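You operate a simulated robot arm through the tools that you are given. There is no shell and no other tool. Be economical: measure what you need, move in short steps, check, and stop when the job is done.

You are at the controls of a simulated robot arm. One attempt, no reset.

## Task
Put one of the pebbles from the long bench top on top of the brown wooden block there.
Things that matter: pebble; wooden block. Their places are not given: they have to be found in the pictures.

It is judged by the outcome, as a careful person would: the job done as asked, and still so three seconds after it is handed in. It fails if anything else is knocked over, pushed out of place, dropped, spilled or broken.

## Robot
A 7-joint arm with a two-finger parallel gripper, fixed in place. Base frame: the origin is at the foot of the arm, x ahead of it, y to its left, z up; the work surface is at about z = 0. Readings come in mm, rad, newtons and seconds.
With the tool pointing down near the work surface it reaches from about 220 to 580 mm from the base axis. Its first joint turns from -1.152 to 1.152 rad. Payload 2.5 kg.
Tool frame: the origin (TCP) lies between the finger pads and is the grasp point; the fingertips stand 23 mm ahead of it; z points along the fingers, y is the line along which they close. Largest opening 94 mm; finger width 38, thickness 10; the body of the gripper, 54 by 96 mm, starts 39 mm behind the TCP.
Orientation is that of the tool frame in the base frame, as a unit quaternion [w, x, y, z]. With the fingers straight down and closing along the base's y, the tool's x points along the base's -x, its y along +y and its z along -z.

## Interface
- The arm moves only by the tool send_rows. Its argument "moves" is a list of rows, each an object of numbers (a shift or turn left out is 0, a gripper value left out holds the last): "x", "y", "z": the shift along the base's x, y, z in mm; "spin": the turn about the base's z in rad. In form: [{"x": .., "y": .., "z": .., "spin": ..}, ...]. A call has 1 to 10 rows; each row is the pose to reach, as a shift and turn from the pose commanded when the call began. "claw" is the opening, from 0 (shut) to 1 (fully open), set as the call begins (left out, the last holds). A row lasts 0.2 s, in which the tool goes at most 50 mm and 0.15 rad; a call with a longer step from one row to the next is refused whole, and so is a gripper value outside its range. Where a pose cannot be reached the arm comes as near as it can. A force on the tool above 40 N (or 10 N above the force at the start of the call, whichever is more), or a blocked arm, ends the call early, and 0.2 s more pass. The fingers move at their own pace (about 108 mm/s each) and stop on an object; they squeeze with about 23 N. The grip force told is the motor's: it shows also when the fingers shut on nothing. Time passes only in rows, and 0.2 s behind the last, so rows that repeat a pose let the fingers close. It gives the time, the measured TCP pose, the force on the tool (base axes), the opening and the grip force at its end, in the units of the frame above (readings bear some noise).
- Cameras (640 x 400 px; columns grow to the right, rows downward): "scene" is fixed at [95.3, -388.1, 561]; the picture's right is [0.96, -0.27, 0.00], its down [-0.11, -0.40, -0.91] and it looks along [0.25, 0.88, -0.41] (base axes); focal length 317 px, centre (320, 200). "wrist" rides on the gripper at [-39, 0, -44] in the tool frame; the picture's right is [0.00, -1.00, 0.00], its down [0.97, 0.00, -0.24] and it looks along [0.24, 0.00, 0.97] (tool axes); focal length 218 px, centre (320, 200).
- grab_frame(camera): a new picture of that camera. The clock stands still meanwhile.
- point_at(camera, pixels): for up to 12 pixels [column, row] of the newest picture of that camera ("zoom" is the newest enlarged one), the place [x, y, z] in the base frame of the surface seen there, good to about 2 mm. The clock stands still meanwhile.
- close_up(camera, box): a new picture of the part [left, top, right, bottom] of that camera's present view, enlarged. The clock stands still meanwhile.
- job_done(): hands the job in; it is judged then, once.

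Work in short steps. Measure before you move; look again where a grasp or a placing could have gone wrong, and mend it. You have 60 turns and 26 pictures in all, those below and enlarged ones among them. Open the gripper and draw the arm clear of the work before you hand the job in, unless the task says otherwise; then end with one line.

The tools are called after "Request:" by a JSON object that holds its "method" and its "body". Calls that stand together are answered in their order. send_rows: Moves the arm, as the interface text tells. Its arguments: {"type":"object","properties":{"moves":{"type":"array"},"claw":{"type":"number"}},"required":["moves"]} The other tools are called the same way: grab_frame (camera) takes a picture; point_at (camera, pixels) gives the place of the surface under pixels of a picture; close_up (camera, box) takes an enlarged picture of a part of a camera's view; job_done () hands the job in.

At the start:

```text
clock: 0.0
position: [283.5, 358.0, 285.1]
orientation: [0.0, 0.0, 1.0, -0.001]
contact_force: [1.4, -0.1, -0.1]
width: 93.8
gripper_force: 0.1
```

scene: 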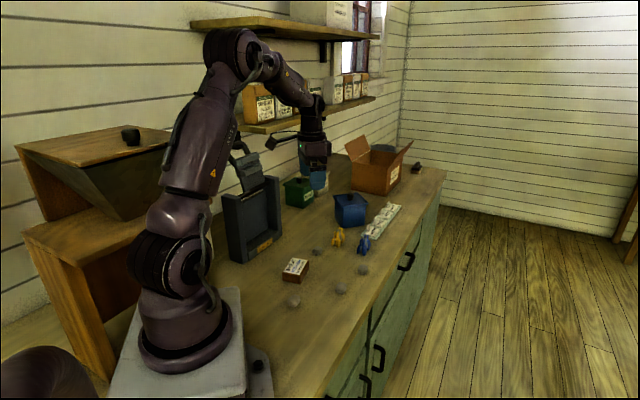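
wrist: 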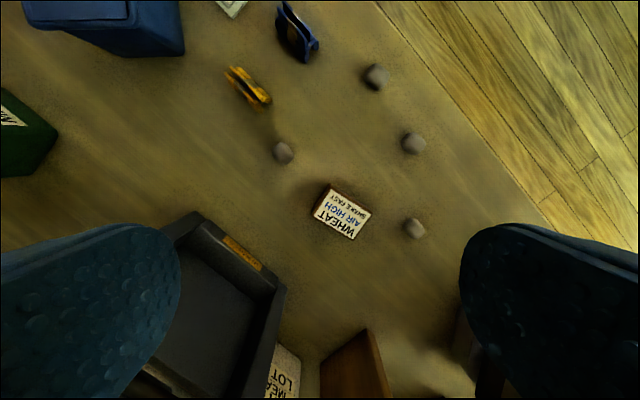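

The pictures show pebbles around pixel (293,302), (340,290), (362,270), (317,252) in the scene, and a labelled block at (295,269). I enlarge to tell what is the brown wooden block.

Request:
{"method": "close_up", "body": {"camera": "scene", "box": [240, 210, 400, 310]}}

Request:
{"method": "close_up", "body": {"camera": "scene", "box": [340, 120, 452, 190]}}

Request:
{"method": "point_at", "body": {"camera": "scene", "pixels": [[293, 302], [340, 290], [362, 270], [317, 252], [295, 264], [294, 275], [417, 168], [416, 163], [338, 237], [364, 243]]}}

```text
4.00 times, centred on (320, 260) of scene
```

zoom: 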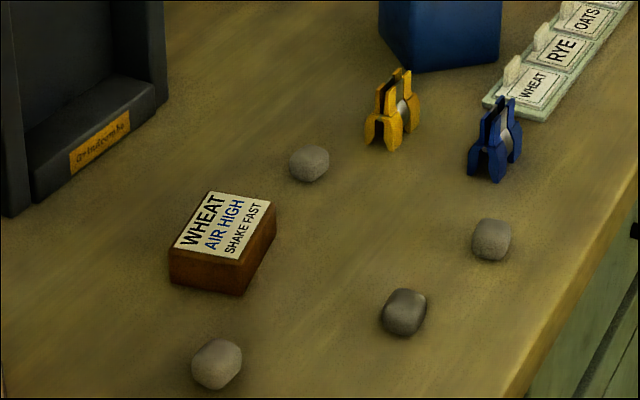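

```text
5.71 times, centred on (396, 155) of scene
```

zoom: 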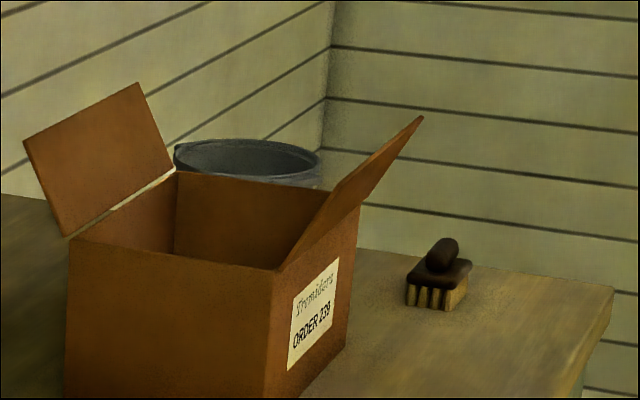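

```text
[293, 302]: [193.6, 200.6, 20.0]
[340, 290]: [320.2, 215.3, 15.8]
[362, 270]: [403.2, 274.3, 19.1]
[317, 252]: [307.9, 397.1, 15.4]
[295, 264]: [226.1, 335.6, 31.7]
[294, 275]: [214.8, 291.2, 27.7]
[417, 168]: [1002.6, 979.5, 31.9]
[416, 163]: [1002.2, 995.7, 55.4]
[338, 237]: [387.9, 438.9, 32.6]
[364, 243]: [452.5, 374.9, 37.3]
```

The block is the brown "WHEAT" one (top z≈32), with four pebbles around it. I'll take the pebble near (320,215), which stands clear. I measure the edges of both.

Request:
{"method": "close_up", "body": {"camera": "scene", "box": [272, 250, 368, 310]}}

Request:
{"method": "point_at", "body": {"camera": "scene", "pixels": [[341, 285], [341, 288], [337, 288], [345, 288], [341, 292], [292, 259], [306, 261], [300, 274], [285, 272], [295, 266]]}}

Request:
{"method": "point_at", "body": {"camera": "wrist", "pixels": [[414, 140], [414, 228], [404, 142], [423, 143], [412, 150], [284, 152], [376, 76], [328, 190], [370, 213], [354, 238], [316, 212], [342, 213]]}}

```text
6.67 times, centred on (320, 280) of scene
```

zoom: 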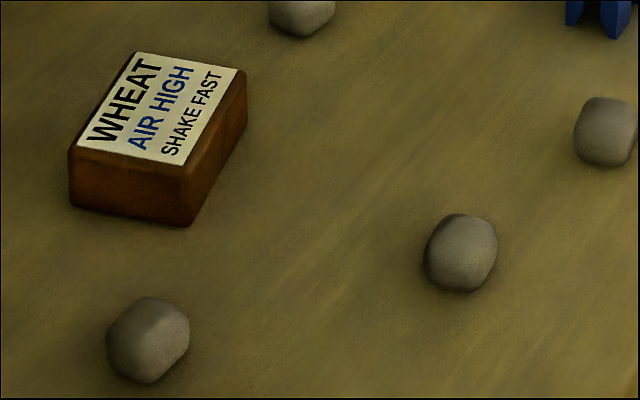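

```text
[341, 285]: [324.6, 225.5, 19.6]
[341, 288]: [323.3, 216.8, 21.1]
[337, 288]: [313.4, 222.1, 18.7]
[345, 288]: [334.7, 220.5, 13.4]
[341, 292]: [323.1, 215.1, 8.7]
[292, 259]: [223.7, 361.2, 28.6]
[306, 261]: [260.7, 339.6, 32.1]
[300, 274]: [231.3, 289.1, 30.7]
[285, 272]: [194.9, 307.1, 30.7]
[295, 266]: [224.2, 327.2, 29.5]
```

```text
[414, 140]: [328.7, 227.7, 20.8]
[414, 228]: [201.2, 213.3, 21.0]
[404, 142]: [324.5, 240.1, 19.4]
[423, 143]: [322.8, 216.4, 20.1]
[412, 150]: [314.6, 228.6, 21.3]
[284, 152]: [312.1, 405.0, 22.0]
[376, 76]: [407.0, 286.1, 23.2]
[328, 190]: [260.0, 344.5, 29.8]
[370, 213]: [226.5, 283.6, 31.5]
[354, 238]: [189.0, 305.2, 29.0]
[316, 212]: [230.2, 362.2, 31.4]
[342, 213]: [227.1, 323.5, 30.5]
```

Pebble centre ≈ (323,227), about 30 mm wide and 22 high; block top centre ≈ (227,324), z≈31. I move above the pebble, to z≈120, and look.

Request:
{"method": "send_rows", "body": {"moves": [{"x": 10, "y": -33, "z": -30}, {"x": 20, "y": -66, "z": -60}, {"x": 30, "y": -99, "z": -90}, {"x": 39, "y": -131, "z": -120}, {"x": 39, "y": -131, "z": -165}, {"x": 39, "y": -131, "z": -165}], "claw": 1}}

Request:
{"method": "grab_frame", "body": {"camera": "wrist"}}

```text
clock: 1.4
position: [319.6, 222.9, 121.5]
orientation: [0.0, -0.001, 1.0, -0.001]
contact_force: [-0.5, 0.6, 0.3]
width: 93.9
gripper_force: 0.0
```

```text
20 pictures are left
```

wrist: 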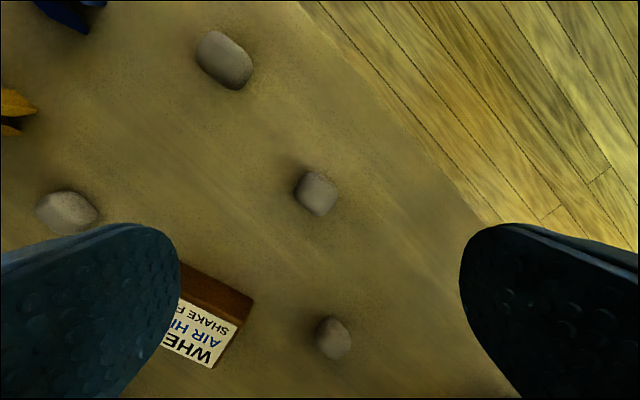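

The pebble is at (317,193), squarish and turned. I measure its edges.

Request:
{"method": "close_up", "body": {"camera": "wrist", "box": [272, 163, 368, 223]}}

Request:
{"method": "point_at", "body": {"camera": "wrist", "pixels": [[317, 193], [300, 195], [334, 193], [317, 175], [318, 212], [306, 182], [330, 183], [329, 205], [306, 204]]}}

```text
6.67 times, centred on (320, 193) of wrist
```

zoom: 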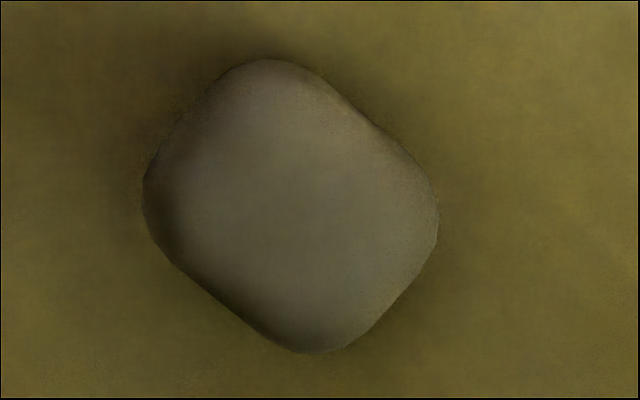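

```text
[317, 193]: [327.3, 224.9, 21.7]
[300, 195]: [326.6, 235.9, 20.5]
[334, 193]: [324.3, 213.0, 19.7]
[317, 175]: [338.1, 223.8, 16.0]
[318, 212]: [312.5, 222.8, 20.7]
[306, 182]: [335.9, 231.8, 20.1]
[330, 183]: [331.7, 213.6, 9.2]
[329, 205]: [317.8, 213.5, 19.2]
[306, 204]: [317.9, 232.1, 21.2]
```

Pebble centre ≈ (325,224), its longer sides run about 48° from base x. I spin +0.82 rad so that the fingers close across the short way, and centre.

Request:
{"method": "send_rows", "body": {"moves": [{"x": 1, "spin": 0.14}, {"x": 2, "spin": 0.28}, {"x": 3, "spin": 0.42}, {"x": 4, "spin": 0.56}, {"x": 4, "spin": 0.7}, {"x": 4, "spin": 0.82}, {"x": 4, "spin": 0.82}, {"x": 4, "spin": 0.82}]}}

Request:
{"method": "grab_frame", "body": {"camera": "wrist"}}

```text
clock: 3.2
position: [325.1, 224.9, 118.4]
orientation: [0.0, -0.399, 0.917, -0.001]
contact_force: [0.6, 0.1, 1.0]
width: 93.8
gripper_force: 0.1
```

```text
18 pictures are left
```

wrist: 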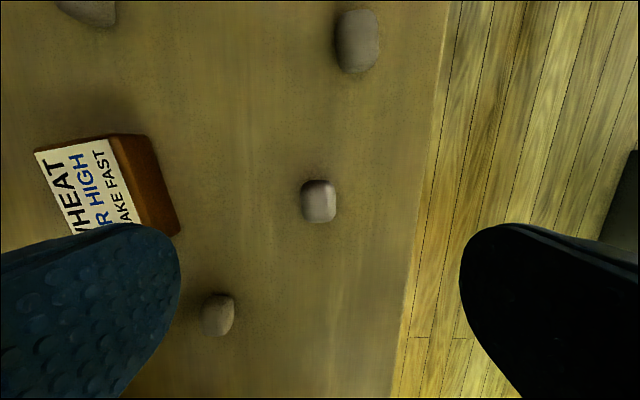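

The pebble is at (318,201), square to the fingers. I go down to z≈27 (tips ≈4 mm above the bench) after checking its centre.

Request:
{"method": "point_at", "body": {"camera": "wrist", "pixels": [[318, 201], [304, 201], [333, 201], [318, 184], [318, 220]]}}

Request:
{"method": "send_rows", "body": {"moves": [{"z": -30}, {"z": -55}, {"z": -75}, {"z": -85}, {"z": -85}]}}

```text
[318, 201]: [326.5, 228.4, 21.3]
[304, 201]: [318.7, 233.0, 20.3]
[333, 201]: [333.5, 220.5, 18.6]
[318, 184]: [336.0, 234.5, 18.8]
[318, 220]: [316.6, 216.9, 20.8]
```

```text
clock: 4.4
position: [326.9, 225.3, 33.2]
orientation: [0.0, -0.399, 0.917, 0.0]
contact_force: [0.0, -0.1, -0.6]
width: 93.9
gripper_force: 0.1
```

Now at z≈34, nothing touched. I go down the last 7 mm, then close.

Request:
{"method": "send_rows", "body": {"moves": [{"z": -4}, {"z": -7}, {"z": -7}]}}

Request:
{"method": "send_rows", "body": {"moves": [{}, {}, {}, {}], "claw": 0}}

```text
clock: 5.2
position: [326.3, 225.6, 27.3]
orientation: [0.0, -0.399, 0.917, -0.001]
contact_force: [0.8, -0.1, -0.4]
width: 94.4
gripper_force: 0.1
```

```text
clock: 6.2
position: [326.6, 225.3, 26.9]
orientation: [0.0, -0.399, 0.917, 0.0]
contact_force: [-0.2, -0.5, 0.0]
width: 23.1
gripper_force: 23.1
```

The fingers stopped at 23 mm with 23 N: the pebble is held. I lift to z≈107 and look.

Request:
{"method": "send_rows", "body": {"moves": [{"z": 10}, {"z": 40}, {"z": 80}, {"z": 80}]}}

Request:
{"method": "grab_frame", "body": {"camera": "wrist"}}

Request:
{"method": "close_up", "body": {"camera": "scene", "box": [240, 190, 400, 290]}}

```text
clock: 7.2
position: [325.6, 226.5, 107.0]
orientation: [0.0, -0.399, 0.917, 0.0]
contact_force: [0.1, -0.3, 0.8]
width: 22.8
gripper_force: 23.4
```

```text
17 pictures are left
```

wrist: 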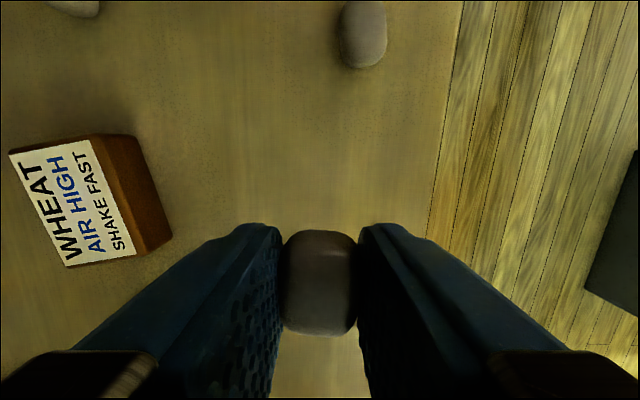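

```text
4.00 times, centred on (320, 240) of scene
```

zoom: 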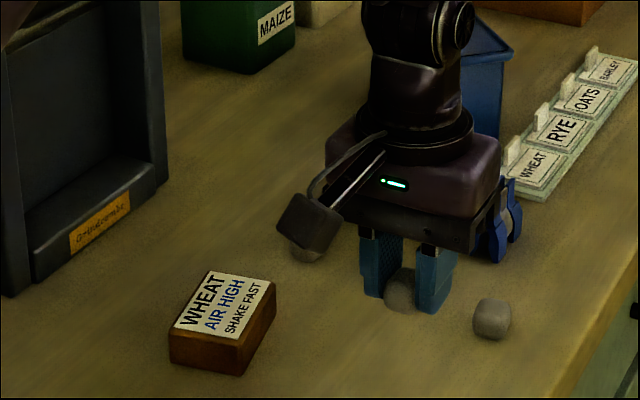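

Held well. Before crossing to the block (shift ≈ -98,+98), I check how near the dark machine stands and the block's current place.

Request:
{"method": "point_at", "body": {"camera": "zoom", "pixels": [[160, 180], [150, 60], [140, 188], [60, 260], [12, 285], [10, 220], [80, 245], [208, 274], [268, 284], [240, 340], [178, 328], [222, 306]]}}

```text
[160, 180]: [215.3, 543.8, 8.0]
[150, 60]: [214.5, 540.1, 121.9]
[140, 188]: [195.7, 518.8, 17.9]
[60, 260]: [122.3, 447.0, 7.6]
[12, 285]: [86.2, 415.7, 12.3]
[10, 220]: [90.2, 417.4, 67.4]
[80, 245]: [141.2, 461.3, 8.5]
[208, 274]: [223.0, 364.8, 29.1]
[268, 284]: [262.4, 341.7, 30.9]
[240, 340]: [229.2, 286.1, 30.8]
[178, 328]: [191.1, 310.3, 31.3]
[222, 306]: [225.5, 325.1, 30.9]
```

The machine is over 100 mm from the block; block centre ≈ (226.5,325.5), top ≈31. I cross over at z≈107.

Request:
{"method": "send_rows", "body": {"moves": [{"x": -25, "y": 25}, {"x": -50, "y": 50}, {"x": -75, "y": 75}, {"x": -92, "y": 92}, {"x": -99, "y": 99.5}, {"x": -99, "y": 99.5}, {"x": -99, "y": 99.5}]}}

Request:
{"method": "grab_frame", "body": {"camera": "wrist"}}

```text
clock: 8.8
position: [226.2, 325.6, 105.3]
orientation: [0.0, -0.399, 0.917, 0.0]
contact_force: [-0.2, 0.3, 0.3]
width: 22.6
gripper_force: 23.0
```

```text
15 pictures are left
```

wrist: 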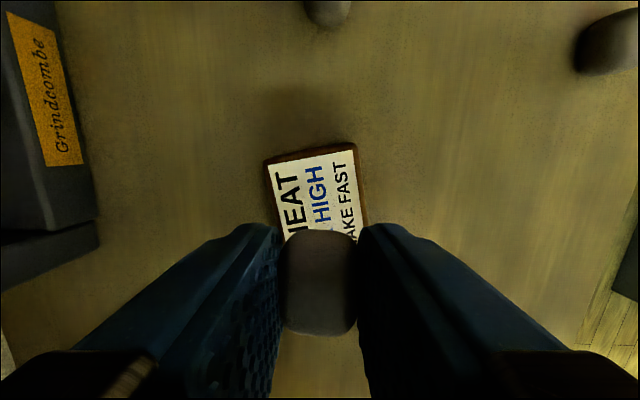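

The pebble hangs over the block centre. I lower to z≈62, just above contact (≈58).

Request:
{"method": "send_rows", "body": {"moves": [{"z": -20}, {"z": -36}, {"z": -44}, {"z": -44}, {"z": -44}]}}

Request:
{"method": "close_up", "body": {"camera": "scene", "box": [248, 225, 344, 285]}}

```text
clock: 10.0
position: [226.1, 324.9, 61.3]
orientation: [0.0, -0.398, 0.917, 0.0]
contact_force: [-0.4, 0.6, 0.1]
width: 22.6
gripper_force: 22.9
```

```text
6.67 times, centred on (296, 255) of scene
```

zoom: 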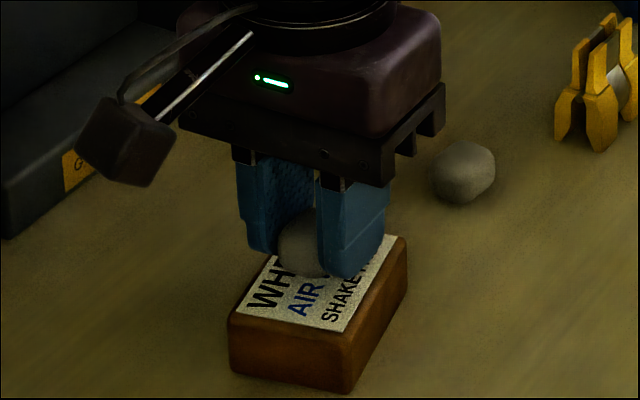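

A small gap remains; I lower 1 mm at a time, watching for contact force.

Request:
{"method": "send_rows", "body": {"moves": [{"z": -1}, {"z": -2}, {"z": -2}]}}

Request:
{"method": "send_rows", "body": {"moves": [{"z": -0.7}, {"z": -1}, {"z": -1}]}}

```text
clock: 10.8
position: [226.7, 325.6, 60.8]
orientation: [-0.001, -0.398, 0.917, 0.001]
contact_force: [0.6, 0.2, -0.2]
width: 22.9
gripper_force: 23.1
```

```text
clock: 11.6
position: [227.5, 325.9, 60.7]
orientation: [0.0, -0.399, 0.917, 0.0]
contact_force: [1.0, 0.5, 0.0]
width: 22.7
gripper_force: 22.9
```

No force yet (z≈60). I go on down.

Request:
{"method": "send_rows", "body": {"moves": [{"z": -0.7}, {"z": -1}, {"z": -1}]}}

Request:
{"method": "send_rows", "body": {"moves": [{"z": -0.5}, {"z": -1}, {"z": -1}]}}

```text
clock: 12.4
position: [227.6, 326.4, 60.1]
orientation: [0.0, -0.399, 0.917, 0.0]
contact_force: [-0.5, 0.0, -0.9]
width: 23.0
gripper_force: 23.2
```

```text
clock: 13.2
position: [227.3, 323.8, 59.1]
orientation: [0.0, -0.398, 0.917, 0.0]
contact_force: [0.5, -0.3, -0.8]
width: 22.8
gripper_force: 23.6
```

Still only noise in the force. Another pair of 1 mm steps.

Request:
{"method": "send_rows", "body": {"moves": [{"z": -0.5}, {"z": -1}, {"z": -1}]}}

Request:
{"method": "close_up", "body": {"camera": "scene", "box": [272, 245, 320, 275]}}

```text
clock: 14.0
position: [227.1, 325.2, 56.8]
orientation: [0.0, -0.4, 0.917, 0.0]
contact_force: [1.2, 0.0, -0.3]
width: 22.8
gripper_force: 23.1
```

```text
13.33 times, centred on (296, 260) of scene
```

zoom: 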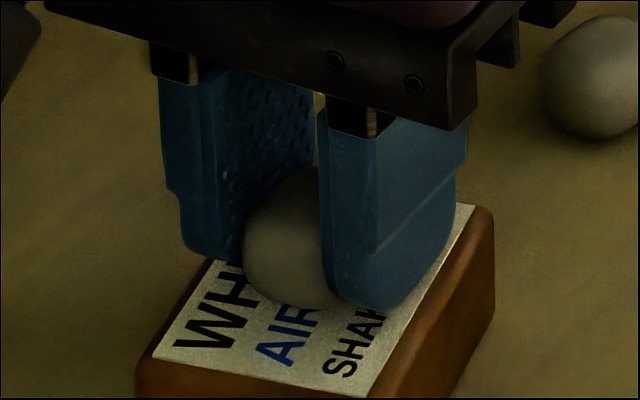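

It is practically touching; one more millimetre to feel for contact.

Request:
{"method": "send_rows", "body": {"moves": [{"z": -0.5}, {"z": -1}, {"z": -1}]}}

```text
clock: 14.8
position: [225.8, 324.8, 57.9]
orientation: [0.0, -0.399, 0.917, -0.001]
contact_force: [-0.1, -2.5, 8.0]
width: 23.0
gripper_force: 23.0
```

8 N upward: contact. I ease up half a millimetre and open halfway.

Request:
{"method": "send_rows", "body": {"moves": [{"z": 0.5}, {"z": 0.5}]}}

Request:
{"method": "send_rows", "body": {"moves": [{}, {}, {}], "claw": 0.55}}

Request:
{"method": "close_up", "body": {"camera": "scene", "box": [256, 235, 336, 285]}}

```text
clock: 15.4
position: [225.6, 326.7, 57.4]
orientation: [-0.001, -0.399, 0.917, 0.0]
contact_force: [0.1, -1.1, 0.5]
width: 22.5
gripper_force: 23.1
```

```text
clock: 16.2
position: [226.7, 325.5, 56.9]
orientation: [0.0, -0.399, 0.917, 0.0]
contact_force: [0.2, 0.4, 0.0]
width: 51.9
gripper_force: 0.1
```

```text
8.00 times, centred on (296, 260) of scene
```

zoom: 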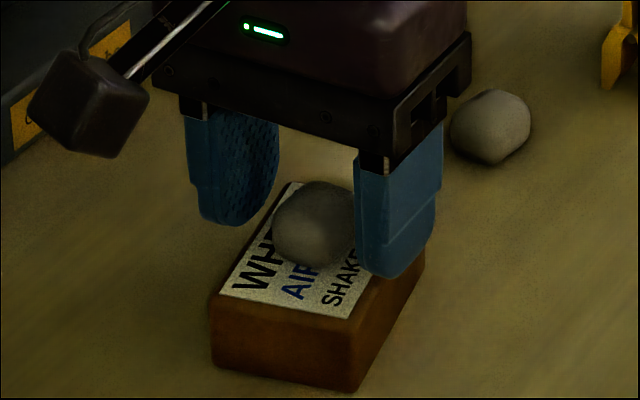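

The pebble rests free on the block. I rise straight up and check.

Request:
{"method": "send_rows", "body": {"moves": [{"z": 10}, {"z": 35}, {"z": 75}, {"z": 120}, {"z": 150}, {"z": 150}, {"z": 150}]}}

Request:
{"method": "close_up", "body": {"camera": "scene", "box": [240, 210, 400, 310]}}

Request:
{"method": "grab_frame", "body": {"camera": "wrist"}}

```text
clock: 17.8
position: [225.5, 326.0, 207.1]
orientation: [-0.001, -0.399, 0.917, 0.0]
contact_force: [-0.1, 0.0, -0.1]
width: 51.8
gripper_force: 0.1
```

```text
4.00 times, centred on (320, 260) of scene
```

zoom: 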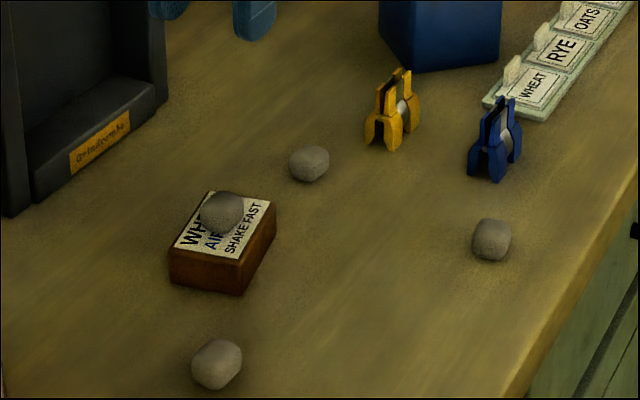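

```text
10 pictures are left
```

wrist: 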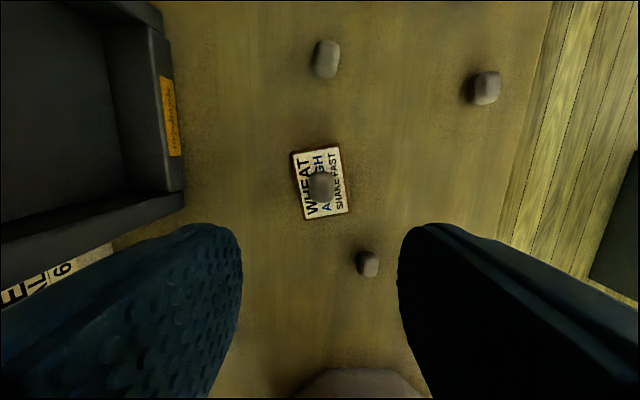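

The pebble sits in the middle of the block, and the block and the other objects are where they were. I open fully, and draw up a little further before handing in.

Request:
{"method": "send_rows", "body": {"moves": [{"z": 35}, {"z": 70}, {"z": 70}, {"z": 70}], "claw": 1}}

Request:
{"method": "job_done", "body": {}}

```text
clock: 18.8
position: [225.2, 324.2, 277.1]
orientation: [-0.001, -0.398, 0.917, 0.0]
contact_force: [-0.1, -0.3, -0.6]
width: 93.9
gripper_force: 0.0
```

```text
The job is handed in.
```

One pebble now rests on the middle of the brown wooden block, nothing else was moved, and the arm is clear with the gripper open.
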